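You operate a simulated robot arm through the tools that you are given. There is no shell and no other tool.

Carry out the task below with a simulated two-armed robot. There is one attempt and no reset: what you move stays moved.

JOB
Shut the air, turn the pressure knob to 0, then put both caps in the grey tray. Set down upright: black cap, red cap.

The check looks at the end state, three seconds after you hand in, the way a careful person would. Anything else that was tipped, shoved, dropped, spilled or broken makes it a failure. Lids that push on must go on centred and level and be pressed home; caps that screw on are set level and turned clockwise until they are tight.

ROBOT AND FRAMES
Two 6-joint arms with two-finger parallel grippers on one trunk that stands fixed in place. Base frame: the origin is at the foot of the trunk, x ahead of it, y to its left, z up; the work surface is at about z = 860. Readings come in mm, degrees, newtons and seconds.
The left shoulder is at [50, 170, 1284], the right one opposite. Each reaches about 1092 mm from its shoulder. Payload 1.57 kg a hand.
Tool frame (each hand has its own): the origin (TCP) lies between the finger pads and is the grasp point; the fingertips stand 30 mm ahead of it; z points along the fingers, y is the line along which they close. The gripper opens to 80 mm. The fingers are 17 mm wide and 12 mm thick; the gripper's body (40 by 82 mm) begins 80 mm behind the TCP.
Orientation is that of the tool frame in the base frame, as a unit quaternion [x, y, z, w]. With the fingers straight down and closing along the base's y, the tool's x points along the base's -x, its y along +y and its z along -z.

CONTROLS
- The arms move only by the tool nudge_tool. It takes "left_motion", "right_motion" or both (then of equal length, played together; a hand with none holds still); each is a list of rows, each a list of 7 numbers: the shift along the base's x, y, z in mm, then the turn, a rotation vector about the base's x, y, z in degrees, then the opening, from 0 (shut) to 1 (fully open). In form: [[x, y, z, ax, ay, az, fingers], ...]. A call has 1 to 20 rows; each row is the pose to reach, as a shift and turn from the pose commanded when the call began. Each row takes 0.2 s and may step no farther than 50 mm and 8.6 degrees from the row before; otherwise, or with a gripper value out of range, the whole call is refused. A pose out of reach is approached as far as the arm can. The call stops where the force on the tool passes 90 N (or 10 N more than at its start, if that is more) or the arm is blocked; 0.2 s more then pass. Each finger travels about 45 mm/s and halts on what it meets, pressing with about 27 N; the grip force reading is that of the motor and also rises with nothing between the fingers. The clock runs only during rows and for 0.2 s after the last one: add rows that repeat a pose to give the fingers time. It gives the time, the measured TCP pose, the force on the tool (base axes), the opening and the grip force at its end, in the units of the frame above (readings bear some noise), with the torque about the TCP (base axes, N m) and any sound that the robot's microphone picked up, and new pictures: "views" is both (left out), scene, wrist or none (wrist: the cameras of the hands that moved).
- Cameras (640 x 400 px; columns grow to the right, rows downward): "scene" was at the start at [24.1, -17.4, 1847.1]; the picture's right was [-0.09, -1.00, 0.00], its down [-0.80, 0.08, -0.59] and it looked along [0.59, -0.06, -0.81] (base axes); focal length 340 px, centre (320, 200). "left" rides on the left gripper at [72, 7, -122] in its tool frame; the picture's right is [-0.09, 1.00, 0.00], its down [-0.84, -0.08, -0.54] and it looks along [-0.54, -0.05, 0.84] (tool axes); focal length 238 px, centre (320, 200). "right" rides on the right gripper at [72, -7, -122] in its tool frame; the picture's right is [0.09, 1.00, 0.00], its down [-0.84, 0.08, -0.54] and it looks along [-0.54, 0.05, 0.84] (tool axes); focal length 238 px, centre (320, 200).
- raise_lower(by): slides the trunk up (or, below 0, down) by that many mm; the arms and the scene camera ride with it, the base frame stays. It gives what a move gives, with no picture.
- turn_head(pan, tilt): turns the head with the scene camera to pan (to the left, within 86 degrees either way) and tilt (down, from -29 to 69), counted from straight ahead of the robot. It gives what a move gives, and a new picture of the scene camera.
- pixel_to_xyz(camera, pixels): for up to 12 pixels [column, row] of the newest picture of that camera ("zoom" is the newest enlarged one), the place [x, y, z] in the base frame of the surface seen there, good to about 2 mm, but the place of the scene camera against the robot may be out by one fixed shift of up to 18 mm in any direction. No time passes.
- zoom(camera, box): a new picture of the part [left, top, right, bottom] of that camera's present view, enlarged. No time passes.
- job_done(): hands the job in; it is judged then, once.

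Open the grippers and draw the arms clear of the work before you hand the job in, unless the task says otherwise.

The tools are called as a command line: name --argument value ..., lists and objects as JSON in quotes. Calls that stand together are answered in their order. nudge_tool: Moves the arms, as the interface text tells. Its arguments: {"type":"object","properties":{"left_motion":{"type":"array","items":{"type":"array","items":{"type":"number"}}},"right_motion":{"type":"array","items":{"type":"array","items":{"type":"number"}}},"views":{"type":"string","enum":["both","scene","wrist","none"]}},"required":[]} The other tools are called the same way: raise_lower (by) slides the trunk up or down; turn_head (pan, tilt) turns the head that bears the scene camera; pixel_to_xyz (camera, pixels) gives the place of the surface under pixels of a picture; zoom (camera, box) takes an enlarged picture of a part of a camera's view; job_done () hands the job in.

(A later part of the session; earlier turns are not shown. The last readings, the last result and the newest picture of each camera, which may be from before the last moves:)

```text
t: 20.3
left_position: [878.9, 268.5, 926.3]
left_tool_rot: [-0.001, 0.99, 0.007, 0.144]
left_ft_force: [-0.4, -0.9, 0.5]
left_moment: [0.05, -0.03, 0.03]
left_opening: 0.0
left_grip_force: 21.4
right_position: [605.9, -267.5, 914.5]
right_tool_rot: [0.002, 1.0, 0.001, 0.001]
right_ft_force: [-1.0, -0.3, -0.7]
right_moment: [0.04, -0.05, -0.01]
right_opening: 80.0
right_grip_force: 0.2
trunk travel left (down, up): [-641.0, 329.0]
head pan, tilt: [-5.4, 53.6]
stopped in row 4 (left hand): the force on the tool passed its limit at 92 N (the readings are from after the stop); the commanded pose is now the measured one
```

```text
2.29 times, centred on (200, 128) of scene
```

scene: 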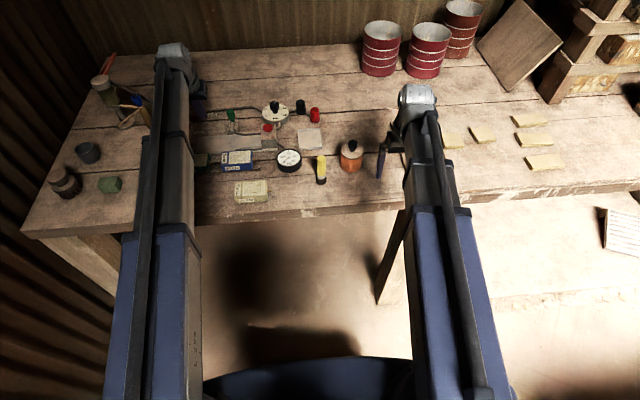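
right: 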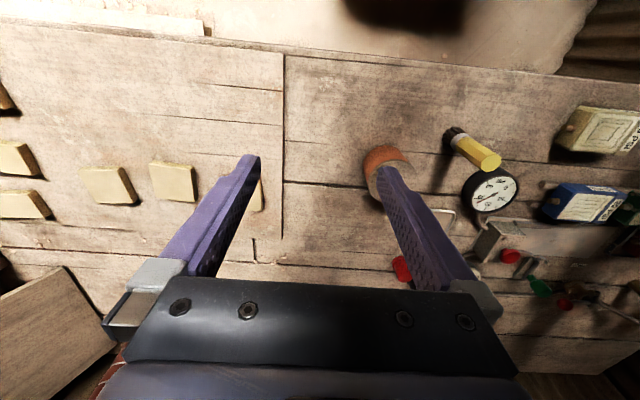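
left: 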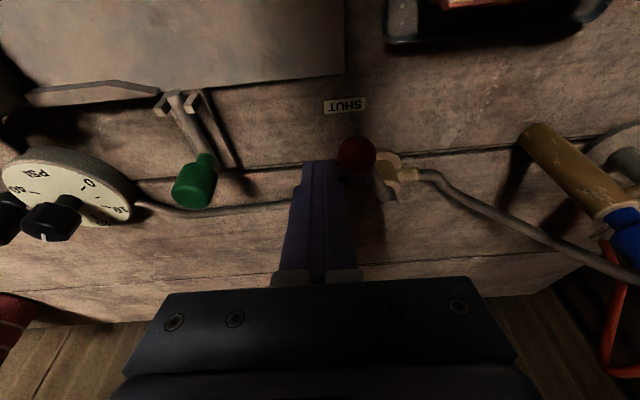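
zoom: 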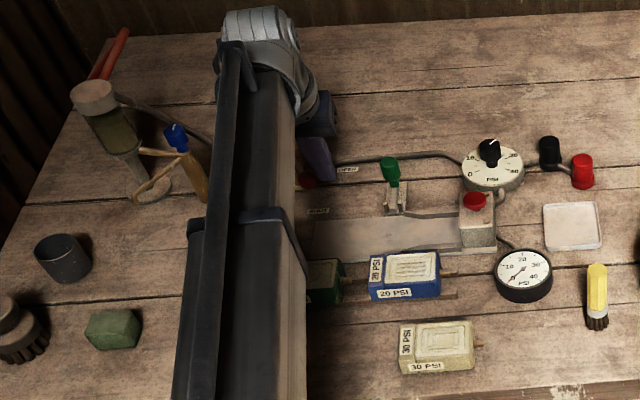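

The lever reads at ~60° (ball at (866,288)), so it came back somewhat from the stop, and the right hand's reading shifted by 7 mm. I'll hold still for a moment to see if readings settle.

nudge_tool --left_motion '[[0, 0, 0, 0, 0, 0, 0], [0, 0, 0, 0, 0, 0, 0]]' --views "both"

```text
t: 20.9
left_position: [881.9, 272.4, 925.1]
left_tool_rot: [-0.003, 0.989, 0.007, 0.145]
left_ft_force: [0.3, 0.6, 0.4]
left_moment: [0.0, -0.03, 0.0]
left_opening: 0.0
left_grip_force: 21.8
right_position: [610.3, -263.0, 915.0]
right_tool_rot: [0.001, 1.0, 0.0, 0.0]
right_ft_force: [0.4, 0.0, 0.6]
right_moment: [0.03, -0.02, -0.01]
right_opening: 79.7
right_grip_force: 0.1
trunk travel left (down, up): [-641.0, 329.0]
head pan, tilt: [-5.4, 53.6]
```

scene: 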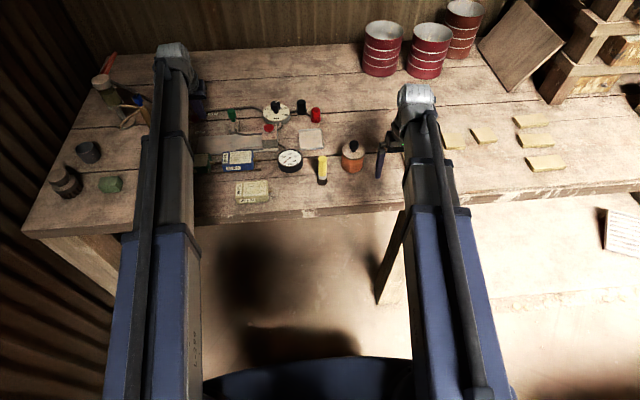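
left: 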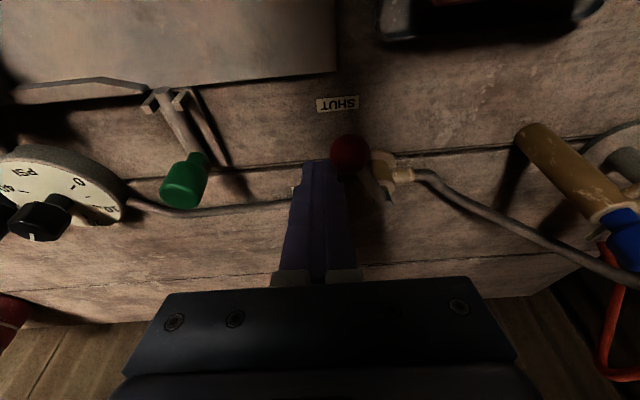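

Readings settled. The likely cause: my retreat went 5 mm toward -x, so the finger's side rubbed the ball and wedged, dragging the lever back to ~60°. I'll detach first, then push the ball itself from its -y side to the stop, so the retreat is straight away from it.

nudge_tool --left_motion '[[3, -8, 0, 0, 0, 0, 0], [-4, -10, 0, 0, 0, 0, 0], [-10, -8, 0, 0, 0, 0, 0], [-16, 0, 0, 0, 0, 0, 0]]' --views "both"

```text
t: 21.9
left_position: [864.7, 274.4, 925.5]
left_tool_rot: [-0.002, 0.99, 0.006, 0.143]
left_ft_force: [-0.5, -0.4, 0.2]
left_moment: [0.04, -0.01, -0.04]
left_opening: 0.2
left_grip_force: 21.0
right_position: [609.0, -263.1, 914.7]
right_tool_rot: [0.001, 1.0, -0.001, 0.0]
right_ft_force: [-0.1, 0.5, 0.3]
right_moment: [0.0, -0.03, 0.02]
right_opening: 79.8
right_grip_force: 0.0
trunk travel left (down, up): [-641.0, 329.0]
head pan, tilt: [-5.4, 53.6]
```

scene: 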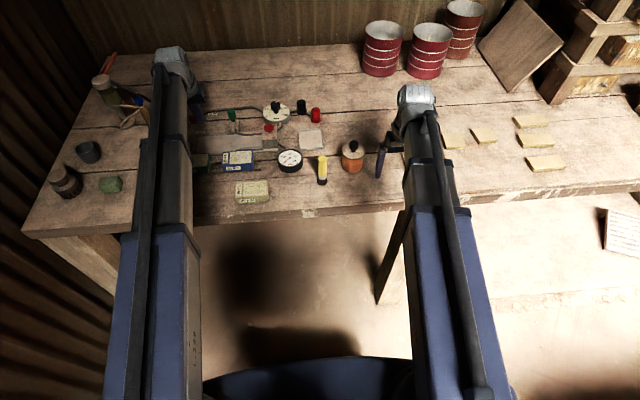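
left: 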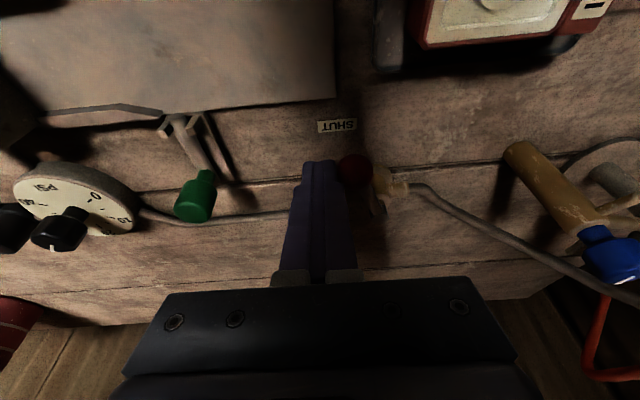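

The ball is at (355,170), just to the right of the fingers. I'll measure it.

pixel_to_xyz --camera "left" --pixels '[[355, 168], [355, 158], [366, 168], [378, 205], [328, 172], [310, 172]]'

zoom --camera "left" --box '[260, 110, 440, 236]'

```text
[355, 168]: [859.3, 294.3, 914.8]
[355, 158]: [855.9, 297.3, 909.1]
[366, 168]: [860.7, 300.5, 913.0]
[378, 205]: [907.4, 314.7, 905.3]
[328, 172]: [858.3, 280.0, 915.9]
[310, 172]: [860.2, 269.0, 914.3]
```

```text
3.17 times, centred on (350, 173) of left
```

zoom: 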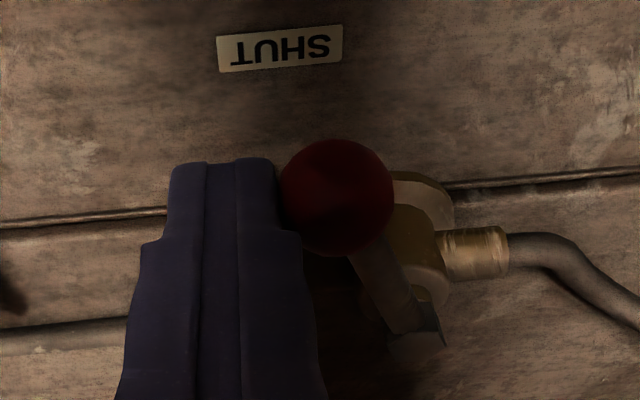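

Ball centre is about (863,296) and touching the fingers' +y face. I'll push +y to the stop, then retreat straight along -y.

nudge_tool --left_motion '[[-3, 6, 0, 0, 0, 0, 0], [-6, 12, 0, 0, 0, 0, 0], [-8, 18, 0, 0, 0, 0, 0], [-9, 24, 0, 0, 0, 0, 0], [-9, 28, 0, 0, 0, 0, 0], [-9, 30, 0, 0, 0, 0, 0]]' --views "wrist"

```text
t: 23.3
left_position: [857.5, 298.1, 924.3]
left_tool_rot: [-0.001, 0.99, 0.005, 0.143]
left_ft_force: [-2.5, -18.5, -2.6]
left_moment: [-0.35, 0.07, -0.07]
left_opening: 0.1
left_grip_force: 21.2
right_position: [609.1, -264.0, 915.5]
right_tool_rot: [0.002, 1.0, 0.001, 0.0]
right_ft_force: [0.9, 0.0, -1.4]
right_moment: [-0.02, 0.04, -0.03]
right_opening: 80.0
right_grip_force: 0.0
trunk travel left (down, up): [-641.0, 329.0]
head pan, tilt: [-5.4, 53.6]
```

left: 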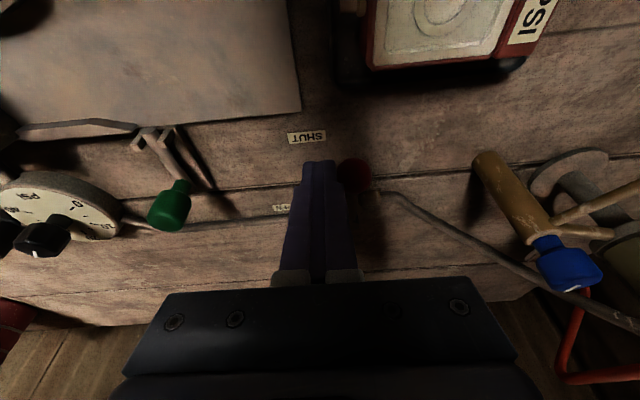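

Stop reached again: 18 N along y at y≈298. Now I retreat straight along -y in small steps.

nudge_tool --left_motion '[[0, -5, 0, 0, 0, 0, 0], [0, -10, 0, 0, 0, 0, 0], [0, -16, 0, 0, 0, 0, 0], [0, -24, 0, 0, 0, 0, 0], [0, -32, 0, 0, 0, 0, 0], [0, -32, 0, 0, 0, 0, 0]]' --views "both"

```text
t: 24.7
left_position: [856.2, 270.4, 925.4]
left_tool_rot: [-0.002, 0.99, 0.007, 0.144]
left_ft_force: [-0.2, -0.8, -0.2]
left_moment: [-0.02, -0.01, 0.05]
left_opening: 0.0
left_grip_force: 20.9
right_position: [609.7, -264.1, 915.8]
right_tool_rot: [0.001, 1.0, 0.0, 0.0]
right_ft_force: [-1.2, 0.7, 0.0]
right_moment: [-0.01, 0.0, 0.01]
right_opening: 79.9
right_grip_force: 0.0
trunk travel left (down, up): [-641.0, 329.0]
head pan, tilt: [-5.4, 53.6]
```

scene: 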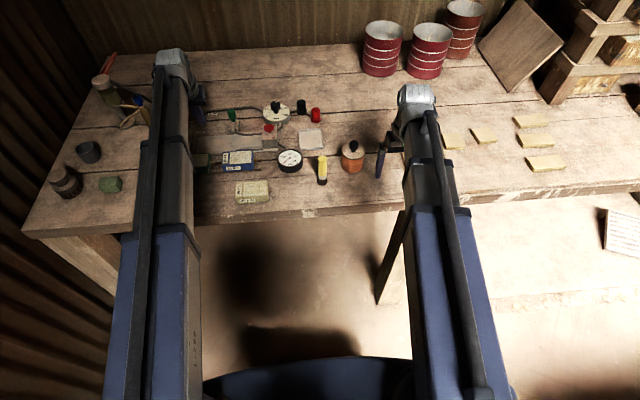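
left: 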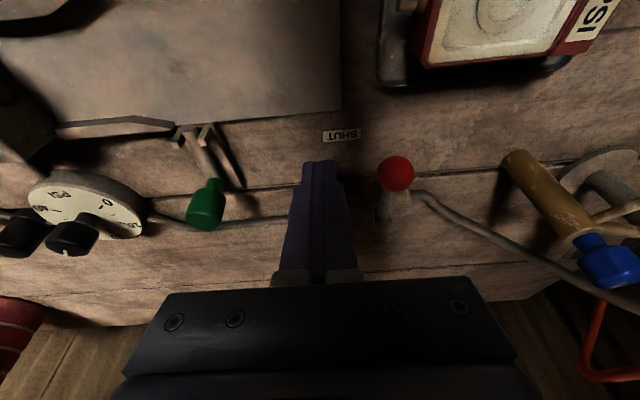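

The ball now stays away from the fingers at (396,173). I'll measure the lever angle.

pixel_to_xyz --camera "left" --pixels '[[396, 170], [396, 160], [386, 170], [408, 172], [385, 205], [340, 134]]'

zoom --camera "left" --box '[280, 110, 460, 236]'

zoom --camera "scene" --box '[190, 80, 350, 190]'

```text
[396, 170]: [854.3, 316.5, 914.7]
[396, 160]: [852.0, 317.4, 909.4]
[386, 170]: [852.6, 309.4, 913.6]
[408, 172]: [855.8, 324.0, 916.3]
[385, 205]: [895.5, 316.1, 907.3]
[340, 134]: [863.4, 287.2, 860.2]
```

```text
3.17 times, centred on (370, 173) of left
```

zoom: 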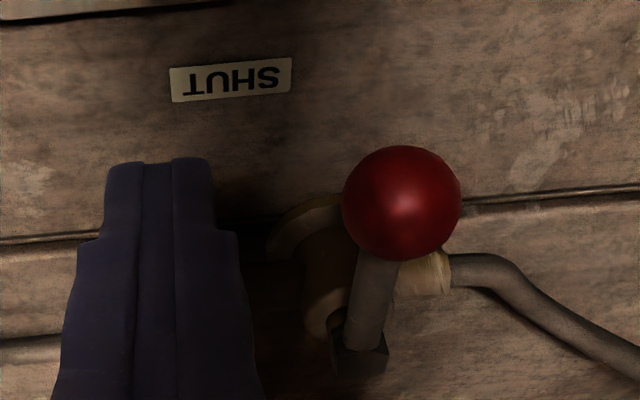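

```text
3.64 times, centred on (270, 135) of scene
```

zoom: 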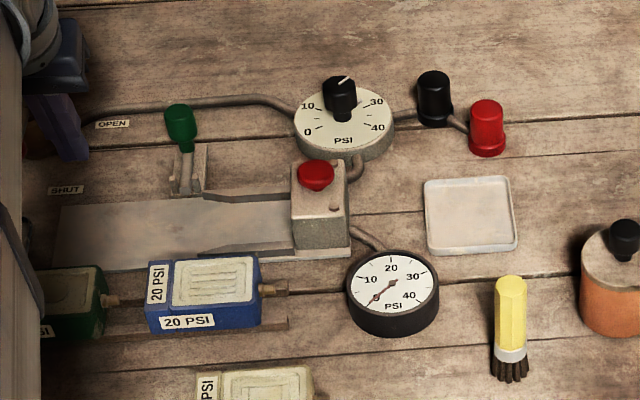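

The lever is fully at SHUT (ball ≈(858,318), axis (921,321)) and the gauge needle has dropped to 0. Next the pressure knob: I raise the trunk 120 mm and move the left hand back and over, straight down, to view the knob.

raise_lower --by 120

nudge_tool --left_motion '[[-30, -30, 0, -0.3, 6, 0, 0], [-60, -60, -6, -0.6, 12, 0, 0.2], [-85, -100, -10, -0.8, 16.56, -0.2, 0.4], [-110, -145, -10, -0.8, 16.56, -0.2, 0.6], [-130, -185, -10, -0.8, 16.56, -0.2, 0.7], [-140, -210, -10, -0.8, 16.56, -0.2, 0.7]]' --views "both"

```text
t: 26.2
left_position: [856.6, 270.8, 1043.5]
left_tool_rot: [-0.003, 0.99, 0.006, 0.143]
left_ft_force: [-1.9, -0.4, -0.7]
left_moment: [-0.01, 0.01, 0.04]
left_opening: 0.0
left_grip_force: 21.2
right_position: [609.1, -263.2, 1035.9]
right_tool_rot: [0.002, 1.0, 0.0, 0.0]
right_ft_force: [-0.1, 0.1, -0.6]
right_moment: [0.03, 0.01, -0.01]
right_opening: 80.1
right_grip_force: 0.2
trunk travel left (down, up): [-761.0, 209.0]
head pan, tilt: [-5.4, 53.6]
```

```text
refused: row 4 steps farther than a row can; nothing moved
```

The step was slightly too long (51 mm); I'll send it with shorter steps.

nudge_tool --left_motion '[[-25, -25, 0, -0.3, 6, 0, 0], [-50, -50, -6, -0.6, 12, 0, 0.2], [-75, -85, -10, -0.8, 16.56, -0.2, 0.4], [-95, -125, -10, -0.8, 16.56, -0.2, 0.6], [-115, -165, -10, -0.8, 16.56, -0.2, 0.7], [-140, -205, -10, -0.8, 16.56, -0.2, 0.7], [-150, -225, -10, -0.8, 16.56, -0.2, 0.7]]' --views "both"

```text
t: 27.8
left_position: [703.6, 47.3, 1035.5]
left_tool_rot: [-0.001, 1.0, 0.0, -0.002]
left_ft_force: [-0.2, -0.2, 0.0]
left_moment: [0.0, -0.03, -0.01]
left_opening: 56.0
left_grip_force: 0.0
left hand out of reach, approached as far as the arm can: row 1
right_position: [608.9, -263.4, 1036.5]
right_tool_rot: [0.0, 1.0, 0.0, -0.001]
right_ft_force: [-0.4, 0.0, 0.1]
right_moment: [-0.01, -0.01, 0.03]
right_opening: 79.9
right_grip_force: 0.0
trunk travel left (down, up): [-761.0, 209.0]
head pan, tilt: [-5.4, 53.6]
```

scene: 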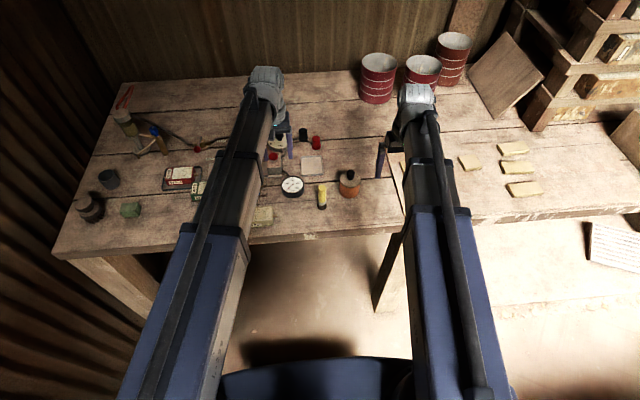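
left: 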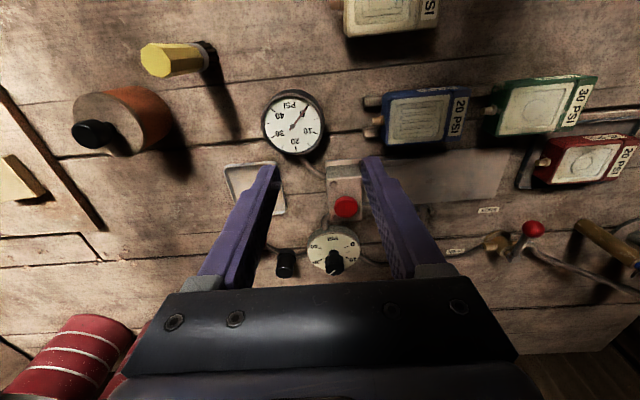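

The view shows gauge needle at 0 (about (303,118)) and the knob at (335,258) with black cap (286,265). I'll zoom into the dial and read its points.

zoom --camera "left" --box '[270, 210, 390, 290]'

zoom --camera "left" --box '[250, 80, 340, 160]'

```text
5.00 times, centred on (330, 250) of left
```

zoom: 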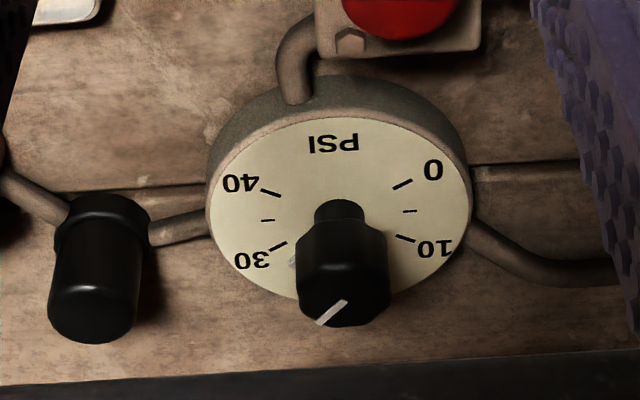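

```text
5.00 times, centred on (295, 120) of left
```

zoom: 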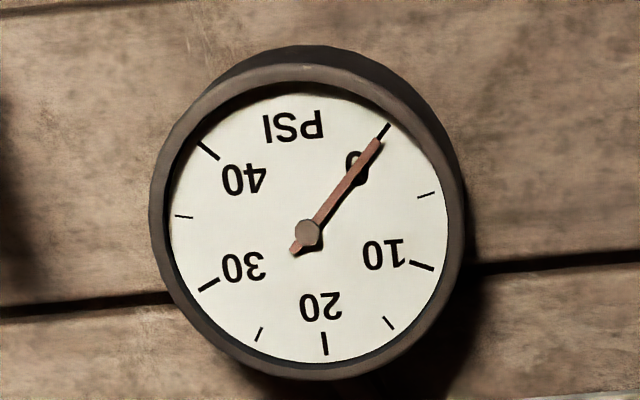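

I'll measure the tick marks, dial centre, and the knob's extents in 3D.

pixel_to_xyz --camera "left" --pixels '[[350.4, 246.8], [351.2, 257.8], [325.6, 259.4], [324.2, 248.6], [326.5, 238.5], [343, 238.5]]'

zoom --camera "left" --box '[270, 210, 390, 290]'

pixel_to_xyz --camera "zoom" --pixels '[[402, 184], [406, 239], [278, 247], [271, 193], [338, 205], [345, 265], [345, 305], [300, 285], [388, 285], [330, 313], [215, 190], [460, 190]]'

zoom --camera "left" --box '[312, 235, 360, 285]'

```text
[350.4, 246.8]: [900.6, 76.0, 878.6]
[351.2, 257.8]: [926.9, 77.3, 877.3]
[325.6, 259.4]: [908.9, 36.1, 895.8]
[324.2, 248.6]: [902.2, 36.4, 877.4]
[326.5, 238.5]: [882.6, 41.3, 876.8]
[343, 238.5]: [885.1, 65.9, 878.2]
```

```text
5.00 times, centred on (330, 250) of left
```

zoom: 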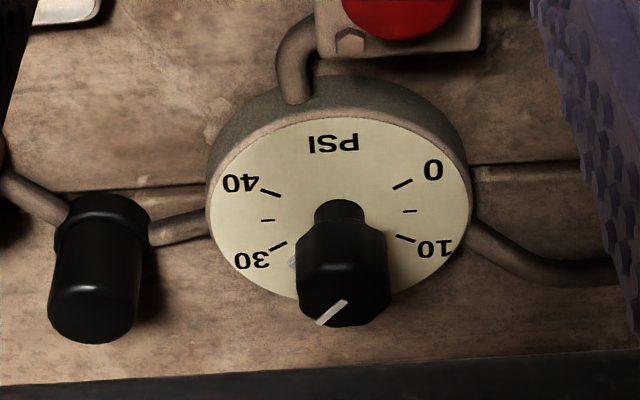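

```text
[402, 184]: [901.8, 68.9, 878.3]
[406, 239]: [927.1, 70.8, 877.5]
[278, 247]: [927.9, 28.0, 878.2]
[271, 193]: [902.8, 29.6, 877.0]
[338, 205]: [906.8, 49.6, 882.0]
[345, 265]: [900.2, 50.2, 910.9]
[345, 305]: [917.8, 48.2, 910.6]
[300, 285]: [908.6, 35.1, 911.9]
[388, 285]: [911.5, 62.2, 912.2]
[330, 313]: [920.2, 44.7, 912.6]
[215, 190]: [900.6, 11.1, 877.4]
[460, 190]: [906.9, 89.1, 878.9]
```

```text
8.00 times, centred on (336, 260) of left
```

zoom: 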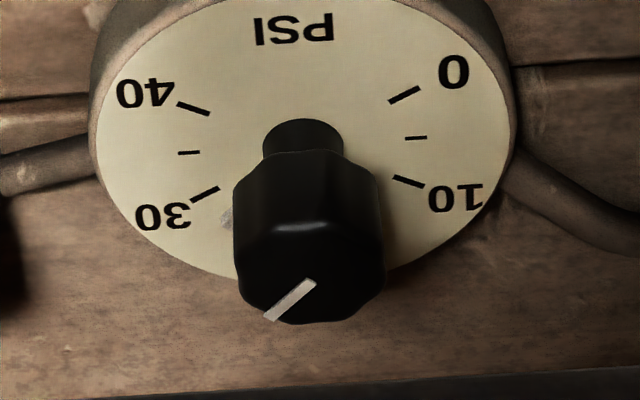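

Knob centre ≈ (915.5, 49), about 28 mm wide, body z≈890–912 above a dial face at 878; pointer sits near 27 PSI and needs about 170° counter-clockwise to reach 0. I'll move the left hand above it at height while turning it clockwise beforehand, to learn the wrist's range.

nudge_tool --left_motion '[[45, 0, 0, 0, 0, -8, 0.65], [90, 0, 0, 0, 0, -16, 0.65], [135, 1, 0, 0, 0, -24, 0.65], [180, 1, 0, 0, 0, -32, 0.65], [212, 2, 0, 0, 0, -40, 0.65], [212, 2, 0, 0, 0, -48, 0.65], [212, 2, 0, 0, 0, -56, 0.65], [212, 2, 0, 0, 0, -64, 0.65], [212, 2, 0, 0, 0, -72, 0.65], [212, 2, 0, 0, 0, -80, 0.65], [212, 2, 0, 0, 0, -86, 0.65]]' --views "both"

```text
t: 30.2
left_position: [914.1, 48.1, 1035.4]
left_tool_rot: [0.682, 0.731, 0.002, 0.0]
left_ft_force: [0.1, -0.4, 1.1]
left_moment: [0.0, 0.01, -0.01]
left_opening: 52.0
left_grip_force: 0.0
left hand out of reach, approached as far as the arm can: row 5, 6, 7, 8, 9, 10, 11
right_position: [609.8, -264.0, 1036.2]
right_tool_rot: [0.001, 1.0, 0.0, -0.001]
right_ft_force: [0.1, 1.0, -0.2]
right_moment: [0.02, -0.02, 0.0]
right_opening: 79.8
right_grip_force: 0.1
trunk travel left (down, up): [-761.0, 209.0]
head pan, tilt: [-5.4, 53.6]
```

scene: 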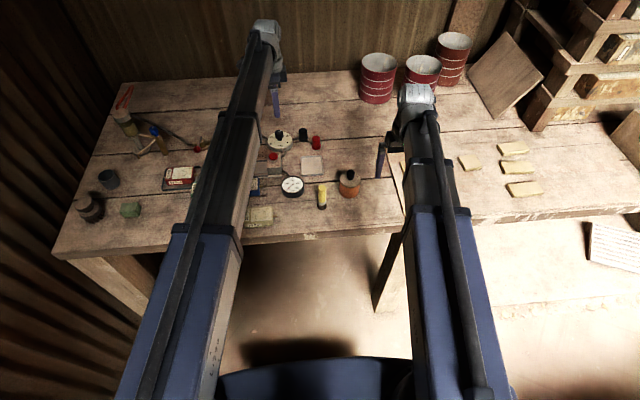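
left: 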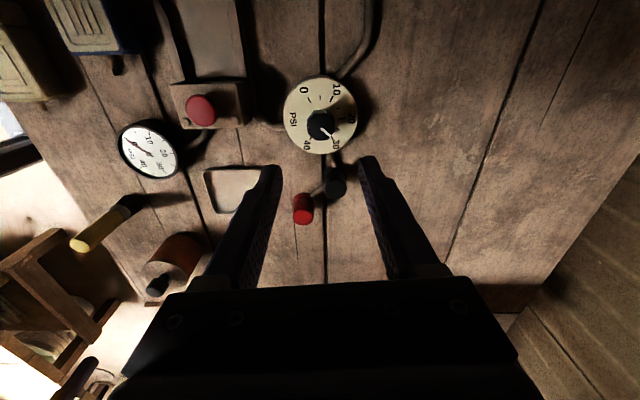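

The wrist turned freely to -86° and sits at (914,48). The dial appears at (320,115) from a different side; I'll measure the knob again from here.

zoom --camera "left" --box '[270, 65, 370, 165]'

pixel_to_xyz --camera "zoom" --pixels '[[240, 165], [240, 190], [320, 230], [320, 290], [260, 260], [375, 260], [290, 260], [320, 185]]'

```text
4.00 times, centred on (320, 115) of left
```

zoom: 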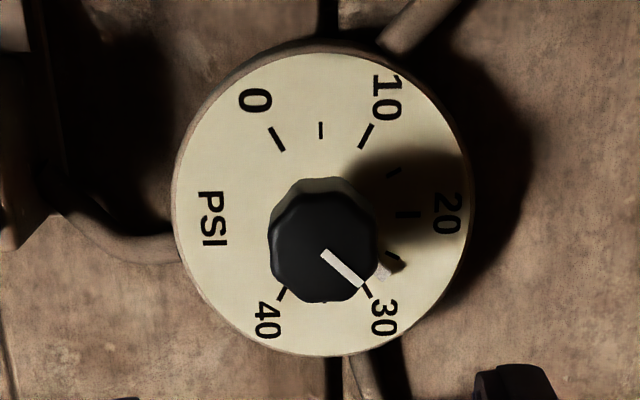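

```text
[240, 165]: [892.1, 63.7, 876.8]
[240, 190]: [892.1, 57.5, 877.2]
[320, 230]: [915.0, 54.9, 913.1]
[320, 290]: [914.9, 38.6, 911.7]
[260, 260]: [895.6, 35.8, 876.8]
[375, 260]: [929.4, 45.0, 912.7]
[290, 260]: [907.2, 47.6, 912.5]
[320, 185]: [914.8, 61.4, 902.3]
```

Pointer is at about -44° and 0 at about +120° (60° per 10 PSI), so I need about +164°. I'll lower the trunk 119 mm so the fingertips straddle the knob just above the dial face.

raise_lower --by -80

nudge_tool --left_motion '[[0, 0, 0, 0, 0, 0, 0.65]]' --views "both"

```text
t: 31.4
left_position: [913.6, 48.0, 955.4]
left_tool_rot: [0.682, 0.732, 0.001, 0.001]
left_ft_force: [0.7, 0.7, -0.1]
left_moment: [0.01, 0.02, -0.01]
left_opening: 52.2
left_grip_force: 0.0
right_position: [607.9, -262.2, 957.1]
right_tool_rot: [0.001, 1.0, 0.0, 0.0]
right_ft_force: [-0.3, 0.3, -0.3]
right_moment: [0.0, 0.0, 0.01]
right_opening: 79.9
right_grip_force: 0.0
trunk travel left (down, up): [-681.0, 289.0]
head pan, tilt: [-5.4, 53.6]
```

```text
t: 31.8
left_position: [913.4, 47.3, 956.1]
left_tool_rot: [0.681, 0.732, 0.001, 0.0]
left_ft_force: [0.4, 0.0, -1.1]
left_moment: [-0.04, 0.0, 0.01]
left_opening: 52.0
left_grip_force: 0.1
right_position: [609.1, -263.5, 956.2]
right_tool_rot: [0.001, 1.0, 0.0, 0.001]
right_ft_force: [0.2, 0.7, 0.3]
right_moment: [-0.01, 0.02, -0.01]
right_opening: 79.9
right_grip_force: 0.0
trunk travel left (down, up): [-681.0, 289.0]
head pan, tilt: [-5.4, 53.6]
```

scene: 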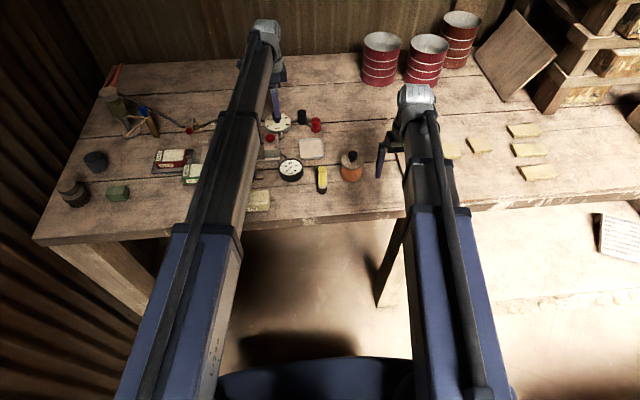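
left: 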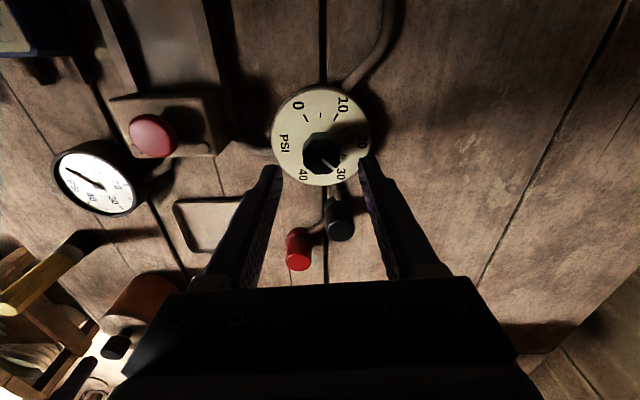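

The knob (320,152) is centred between the fingertips. Lowering the last 39 mm.

raise_lower --by -39

nudge_tool --left_motion '[[0, 0, 0, 0, 0, 0, 0.65]]' --views "wrist"

```text
t: 32.6
left_position: [914.2, 47.2, 916.8]
left_tool_rot: [0.682, 0.732, 0.001, 0.001]
left_ft_force: [-0.3, 0.7, 0.3]
left_moment: [0.01, 0.0, 0.0]
left_opening: 51.7
left_grip_force: 0.0
right_position: [608.1, -263.7, 916.4]
right_tool_rot: [0.002, 1.0, 0.0, 0.001]
right_ft_force: [-0.6, -0.5, 0.1]
right_moment: [-0.02, 0.0, 0.04]
right_opening: 80.1
right_grip_force: 0.1
trunk travel left (down, up): [-642.0, 328.0]
head pan, tilt: [-5.4, 53.6]
```

```text
t: 33.0
left_position: [914.7, 49.2, 917.1]
left_tool_rot: [0.682, 0.732, 0.0, 0.0]
left_ft_force: [0.0, -0.5, 0.4]
left_moment: [-0.03, -0.05, -0.01]
left_opening: 51.9
left_grip_force: 0.1
right_position: [609.5, -264.2, 916.2]
right_tool_rot: [0.001, 1.0, 0.0, 0.0]
right_ft_force: [0.4, 0.3, -0.1]
right_moment: [0.0, -0.01, -0.04]
right_opening: 80.0
right_grip_force: 0.0
trunk travel left (down, up): [-642.0, 328.0]
head pan, tilt: [-5.4, 53.6]
```

left: 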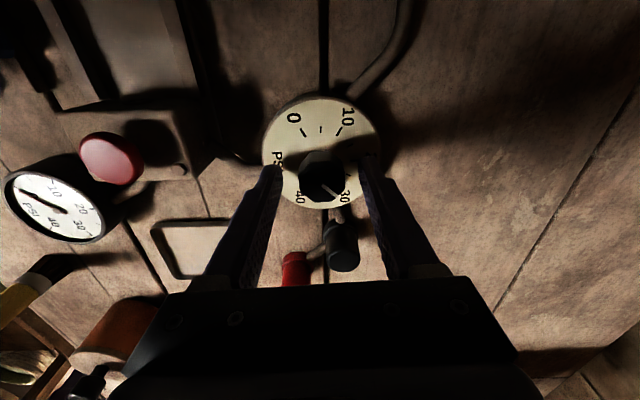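

The fingers straddle the knob at (322,172). I'll close on it.

nudge_tool --left_motion '[[0, 0, 0, 0, 0, 0, 0.4], [0, 0, 0, 0, 0, 0, 0.2], [0, 0, 0, 0, 0, 0, 0], [0, 0, 0, 0, 0, 0, 0]]' --views "wrist"

```text
t: 34.0
left_position: [913.9, 47.7, 917.1]
left_tool_rot: [0.682, 0.731, 0.002, 0.002]
left_ft_force: [12.6, 1.2, 10.0]
left_moment: [-0.07, 0.0, -0.05]
left_opening: 28.9
left_grip_force: 36.6
right_position: [609.6, -263.0, 916.4]
right_tool_rot: [0.001, 1.0, 0.0, 0.0]
right_ft_force: [0.6, 0.4, 0.0]
right_moment: [-0.02, -0.04, -0.01]
right_opening: 80.2
right_grip_force: 0.1
trunk travel left (down, up): [-642.0, 328.0]
head pan, tilt: [-5.4, 53.6]
```

left: 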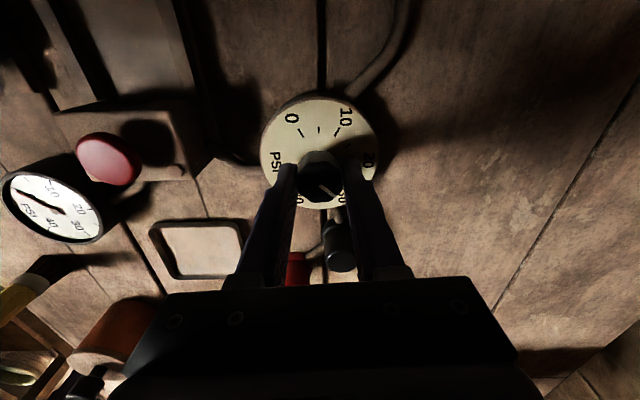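

Gripped at 28.9 mm. Now I turn counter-clockwise (+z) by 80° in 8° rows and check.

nudge_tool --left_motion '[[0, 0, 0, 0, 0, 6, 0], [0, 0, 0, 0, 0, 13, 0], [0, 0, 0, 0, 0, 20, 0], [0, 0, 0, 0, 0, 28, 0], [0, 0, 0, 0, 0, 36, 0], [0, 0, 0, 0, 0, 44, 0], [0, 0, 0, 0, 0, 52, 0], [0, 0, 0, 0, 0, 60, 0], [0, 0, 0, 0, 0, 68, 0], [0, 0, 0, 0, 0, 76, 0]]' --views "both"

```text
t: 36.2
left_position: [915.8, 49.8, 916.3]
left_tool_rot: [0.084, 0.996, 0.002, 0.004]
left_ft_force: [33.3, 13.4, 21.4]
left_moment: [-0.07, -0.47, -0.03]
left_opening: 28.7
left_grip_force: 38.8
right_position: [610.8, -261.1, 916.5]
right_tool_rot: [0.001, 1.0, 0.0, 0.0]
right_ft_force: [0.4, -0.8, -0.5]
right_moment: [-0.01, -0.03, -0.03]
right_opening: 80.2
right_grip_force: 0.1
trunk travel left (down, up): [-642.0, 328.0]
head pan, tilt: [-5.4, 53.6]
```

scene: 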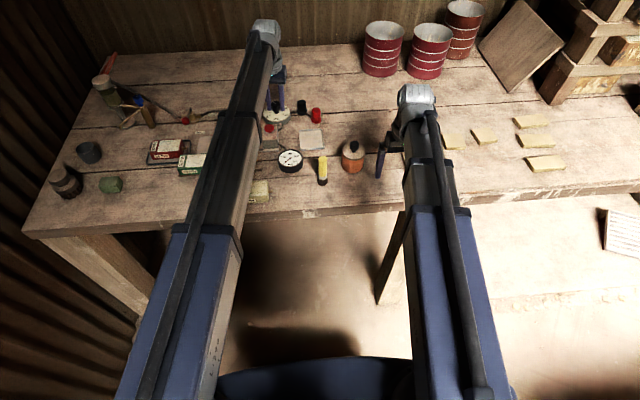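
left: 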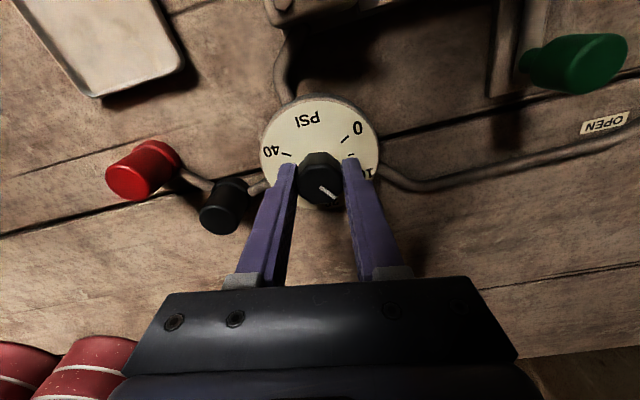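

The pointer turned with the hand (76° so far). Forces are moderate; I'll continue another 72°.

nudge_tool --left_motion '[[0, 0, 0, 0, 0, 8, 0], [0, 0, 0, 0, 0, 16, 0], [0, 0, 0, 0, 0, 24, 0], [0, 0, 0, 0, 0, 32, 0], [0, 0, 0, 0, 0, 40, 0], [0, 0, 0, 0, 0, 48, 0], [0, 0, 0, 0, 0, 56, 0], [0, 0, 0, 0, 0, 64, 0], [0, 0, 0, 0, 0, 72, 0]]' --views "both"

```text
t: 38.2
left_position: [915.5, 50.0, 914.9]
left_tool_rot: [-0.518, 0.856, 0.0, 0.002]
left_ft_force: [24.0, 18.3, 10.9]
left_moment: [0.88, -0.61, 0.0]
left_opening: 28.7
left_grip_force: 38.1
right_position: [610.5, -261.5, 915.9]
right_tool_rot: [0.0, 1.0, -0.001, 0.0]
right_ft_force: [-0.1, 0.3, 0.9]
right_moment: [-0.01, 0.02, 0.01]
right_opening: 79.9
right_grip_force: 0.0
trunk travel left (down, up): [-642.0, 328.0]
head pan, tilt: [-5.4, 53.6]
```

scene: 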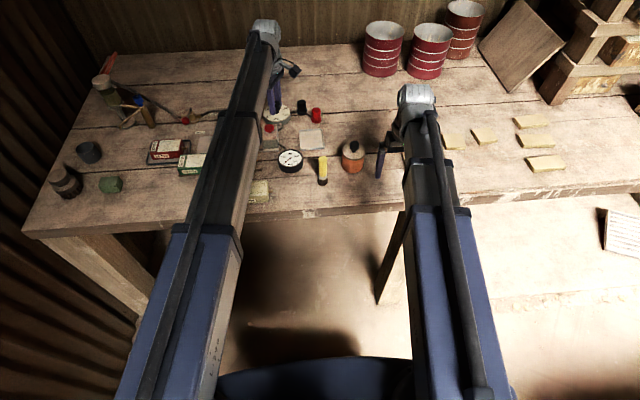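
left: 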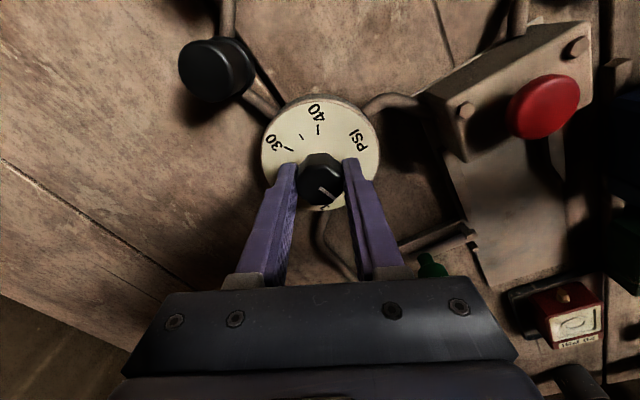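

Yaw is now +62°, i.e. 148° turned. I'll zoom in to see the pointer against the 0 mark.

zoom --camera "left" --box '[255, 85, 385, 225]'

zoom --camera "scene" --box '[250, 90, 330, 140]'

```text
2.86 times, centred on (320, 155) of left
```

zoom: 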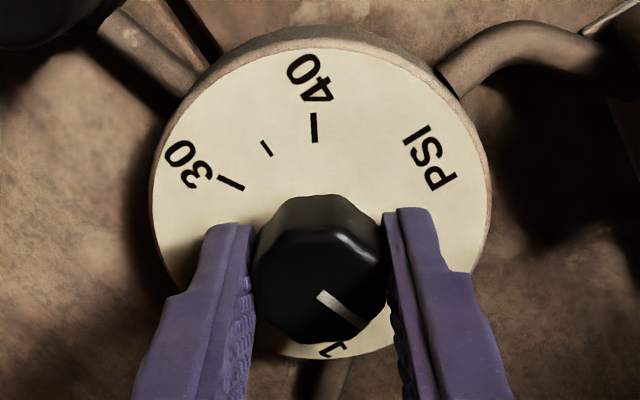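

```text
8.00 times, centred on (290, 115) of scene
```

zoom: 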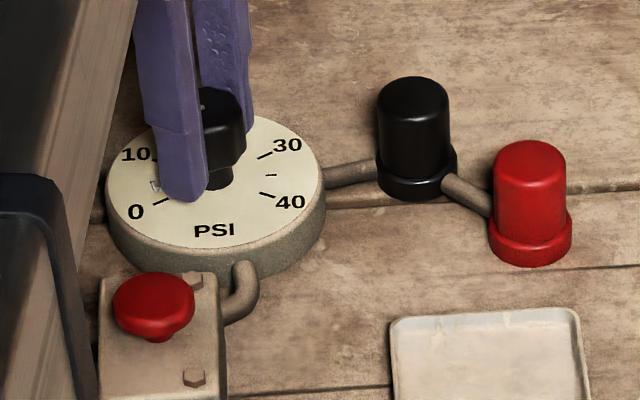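

A small white marker on the dial ring shows the setting is now between 10 and 0 (about 3). I'll turn 16° more in small rows, watching the torque.

nudge_tool --left_motion '[[0, 0, 0, 0, 0, 5, 0], [0, 0, 0, 0, 0, 10, 0], [0, 0, 0, 0, 0, 14, 0], [0, 0, 0, 0, 0, 17, 0]]' --views "both"

zoom --camera "scene" --box '[250, 90, 330, 140]'

zoom --camera "left" --box '[255, 85, 385, 225]'

```text
t: 39.2
left_position: [914.7, 49.9, 915.4]
left_tool_rot: [-0.636, 0.771, 0.001, 0.002]
left_ft_force: [22.2, 16.9, 8.4]
left_moment: [0.81, -0.42, -0.42]
left_opening: 29.1
left_grip_force: 39.1
right_position: [609.9, -263.1, 915.9]
right_tool_rot: [0.001, 1.0, -0.001, 0.0]
right_ft_force: [0.3, 0.0, 0.5]
right_moment: [0.0, 0.02, -0.01]
right_opening: 80.1
right_grip_force: 0.1
trunk travel left (down, up): [-642.0, 328.0]
head pan, tilt: [-5.4, 53.6]
```

scene: 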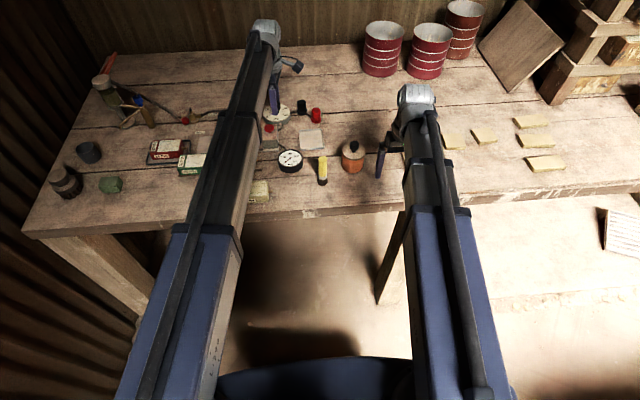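
left: 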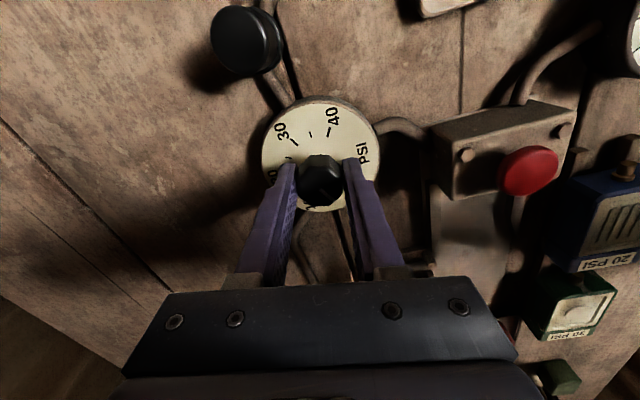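

```text
8.00 times, centred on (290, 115) of scene
```

zoom: 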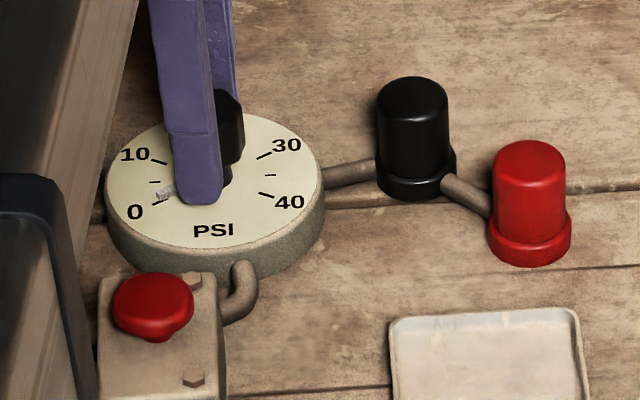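

```text
2.86 times, centred on (320, 155) of left
```

zoom: 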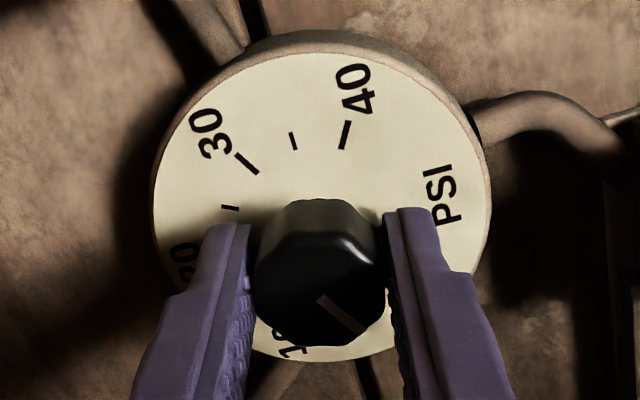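

Yaw +79° now (165° total) and torque rose to -0.42 N·m, hinting at the 0 stop; the marker is near the 0 tick. I'll try 4° more to confirm a stop.

nudge_tool --left_motion '[[0, 0, 0, 0, 0, 2, 0], [0, 0, 0, 0, 0, 4, 0], [0, 0, 0, 0, 0, 4, 0]]' --views "both"

zoom --camera "scene" --box '[255, 95, 305, 130]'

zoom --camera "left" --box '[255, 85, 385, 225]'

```text
t: 40.0
left_position: [914.4, 48.8, 916.4]
left_tool_rot: [-0.664, 0.748, 0.0, 0.002]
left_ft_force: [21.1, 12.2, 6.7]
left_moment: [0.82, -0.4, -0.31]
left_opening: 29.5
left_grip_force: 38.9
right_position: [610.3, -262.3, 917.2]
right_tool_rot: [0.0, 1.0, 0.0, 0.0]
right_ft_force: [0.4, -0.3, -0.3]
right_moment: [-0.02, 0.03, -0.01]
right_opening: 80.1
right_grip_force: 0.0
trunk travel left (down, up): [-642.0, 328.0]
head pan, tilt: [-5.4, 53.6]
```

scene: 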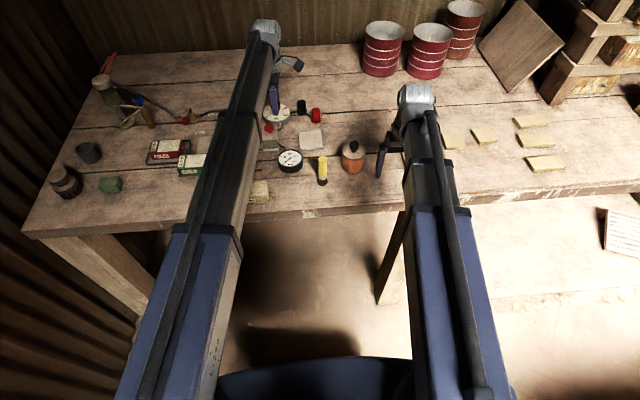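
left: 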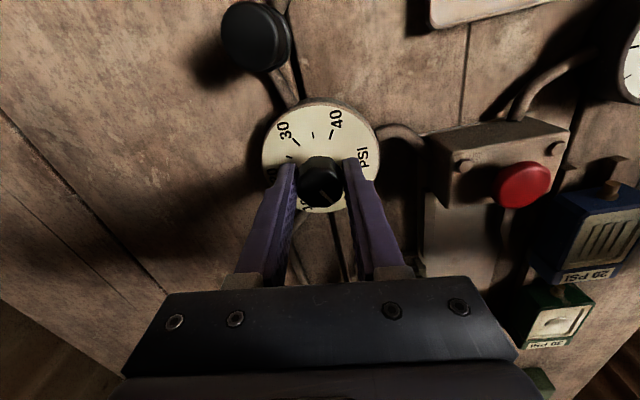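

```text
11.43 times, centred on (280, 112) of scene
```

zoom: 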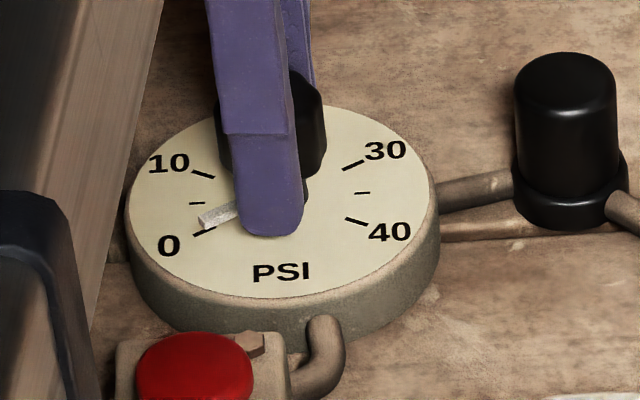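

```text
2.86 times, centred on (320, 155) of left
```

zoom: 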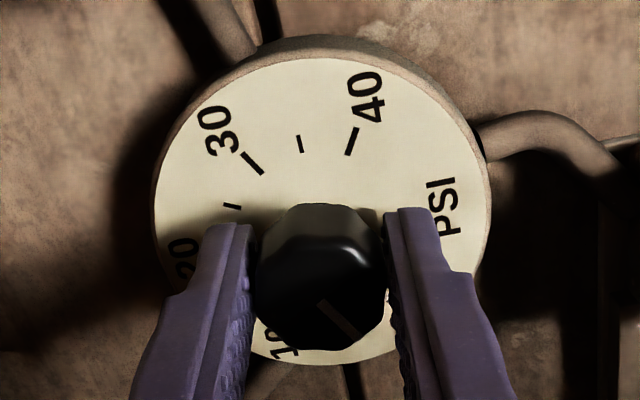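

Opening crept up (29.5 mm) and the torque held while the pointer no longer followed fully — the knob is against its 0 stop, with the marker at the 0 tick allowing for its height. I'll release the knob by opening.

nudge_tool --left_motion '[[0, 0, 0, 0, 0, 0, 0.5], [0, 0, 0, 0, 0, 0, 0.65], [0, 0, 0, 0, 0, 0, 0.65], [0, 0, 0, 0, 0, 0, 0.65]]' --views "both"

zoom --camera "scene" --box '[255, 95, 305, 130]'

zoom --camera "left" --box '[255, 85, 385, 225]'

```text
t: 41.0
left_position: [913.9, 48.1, 917.2]
left_tool_rot: [-0.664, 0.748, -0.001, -0.001]
left_ft_force: [0.7, -0.1, 0.2]
left_moment: [0.02, 0.0, 0.01]
left_opening: 51.9
left_grip_force: 0.1
right_position: [610.3, -262.8, 917.5]
right_tool_rot: [0.0, 1.0, 0.001, 0.0]
right_ft_force: [0.1, 0.1, 1.1]
right_moment: [-0.05, 0.01, 0.01]
right_opening: 79.9
right_grip_force: 0.0
trunk travel left (down, up): [-642.0, 328.0]
head pan, tilt: [-5.4, 53.6]
```

scene: 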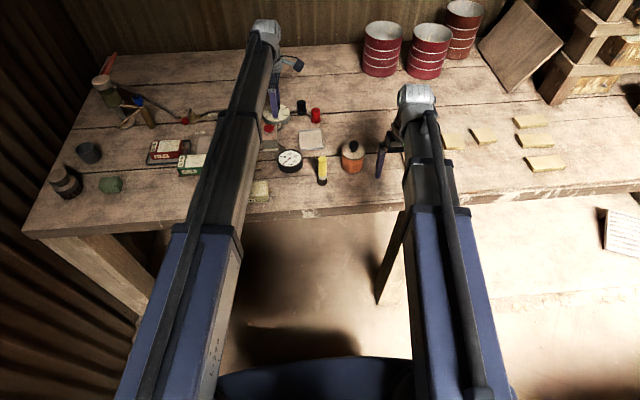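
left: 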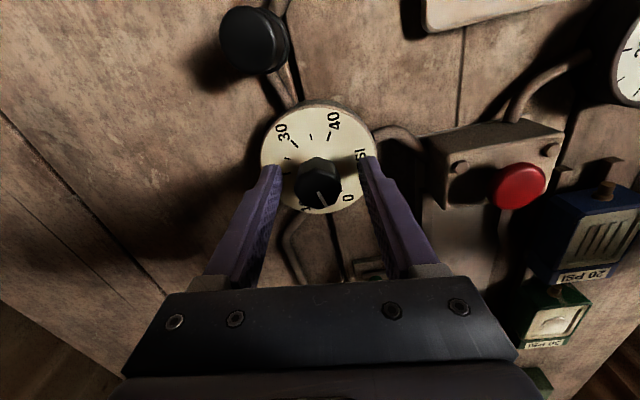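

```text
11.43 times, centred on (280, 112) of scene
```

zoom: 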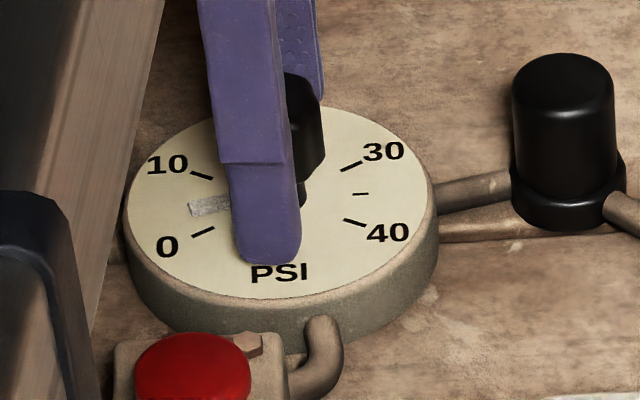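

```text
2.86 times, centred on (320, 155) of left
```

zoom: 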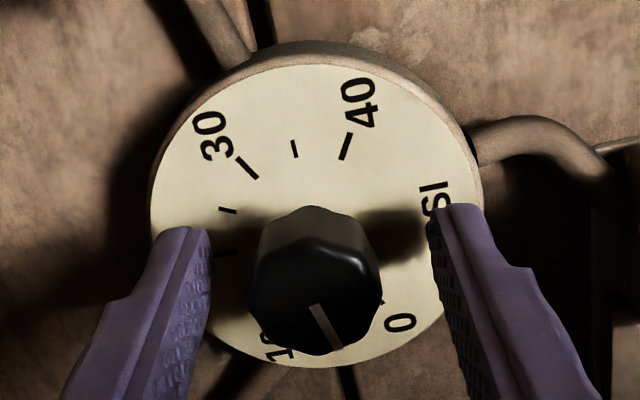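

After release the knob sprang back about 17° (marker now near 3), because I had wound it against its soft stop. I'll turn the open hand back 19° to match the knob's flats, centre it better, and grip again.

nudge_tool --left_motion '[[0.5, 0.5, 0, 0, -0.2, -7, 0.65], [1, 1, 0, 0, -0.4, -14, 0.65], [1.5, 1.5, 0, 0, -0.5, -19, 0.65], [1.5, 1.5, 0, 0, -0.5, -19, 0.65]]' --views "wrist"

zoom --camera "left" --box '[255, 85, 385, 225]'

```text
t: 42.0
left_position: [915.3, 49.4, 916.6]
left_tool_rot: [-0.53, 0.848, -0.002, 0.002]
left_ft_force: [-1.2, 0.5, -0.5]
left_moment: [0.01, 0.02, 0.0]
left_opening: 51.9
left_grip_force: 0.1
right_position: [610.0, -261.8, 917.0]
right_tool_rot: [0.001, 1.0, 0.0, 0.0]
right_ft_force: [-0.5, 0.1, -0.6]
right_moment: [0.0, 0.02, 0.02]
right_opening: 79.8
right_grip_force: 0.0
trunk travel left (down, up): [-642.0, 328.0]
head pan, tilt: [-5.4, 53.6]
```

left: 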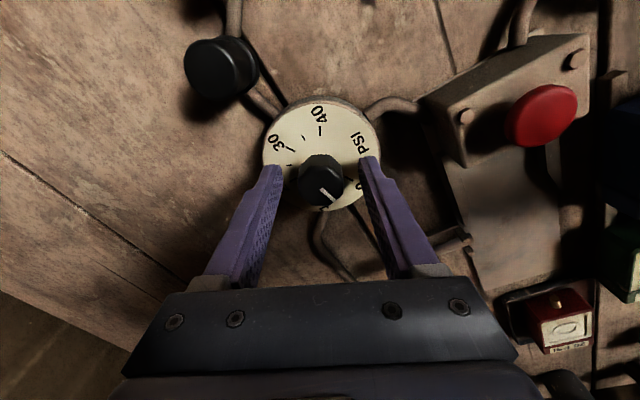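

```text
2.86 times, centred on (320, 155) of left
```

zoom: 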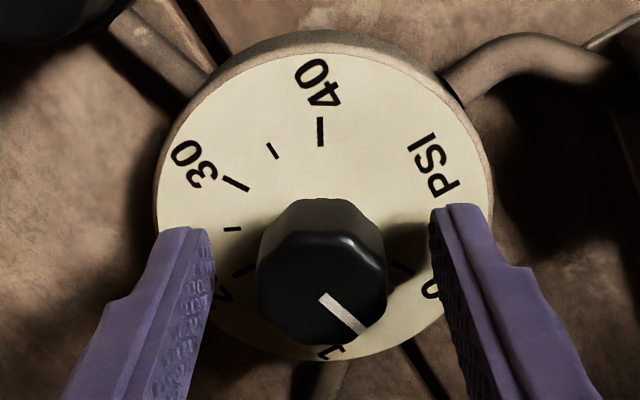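

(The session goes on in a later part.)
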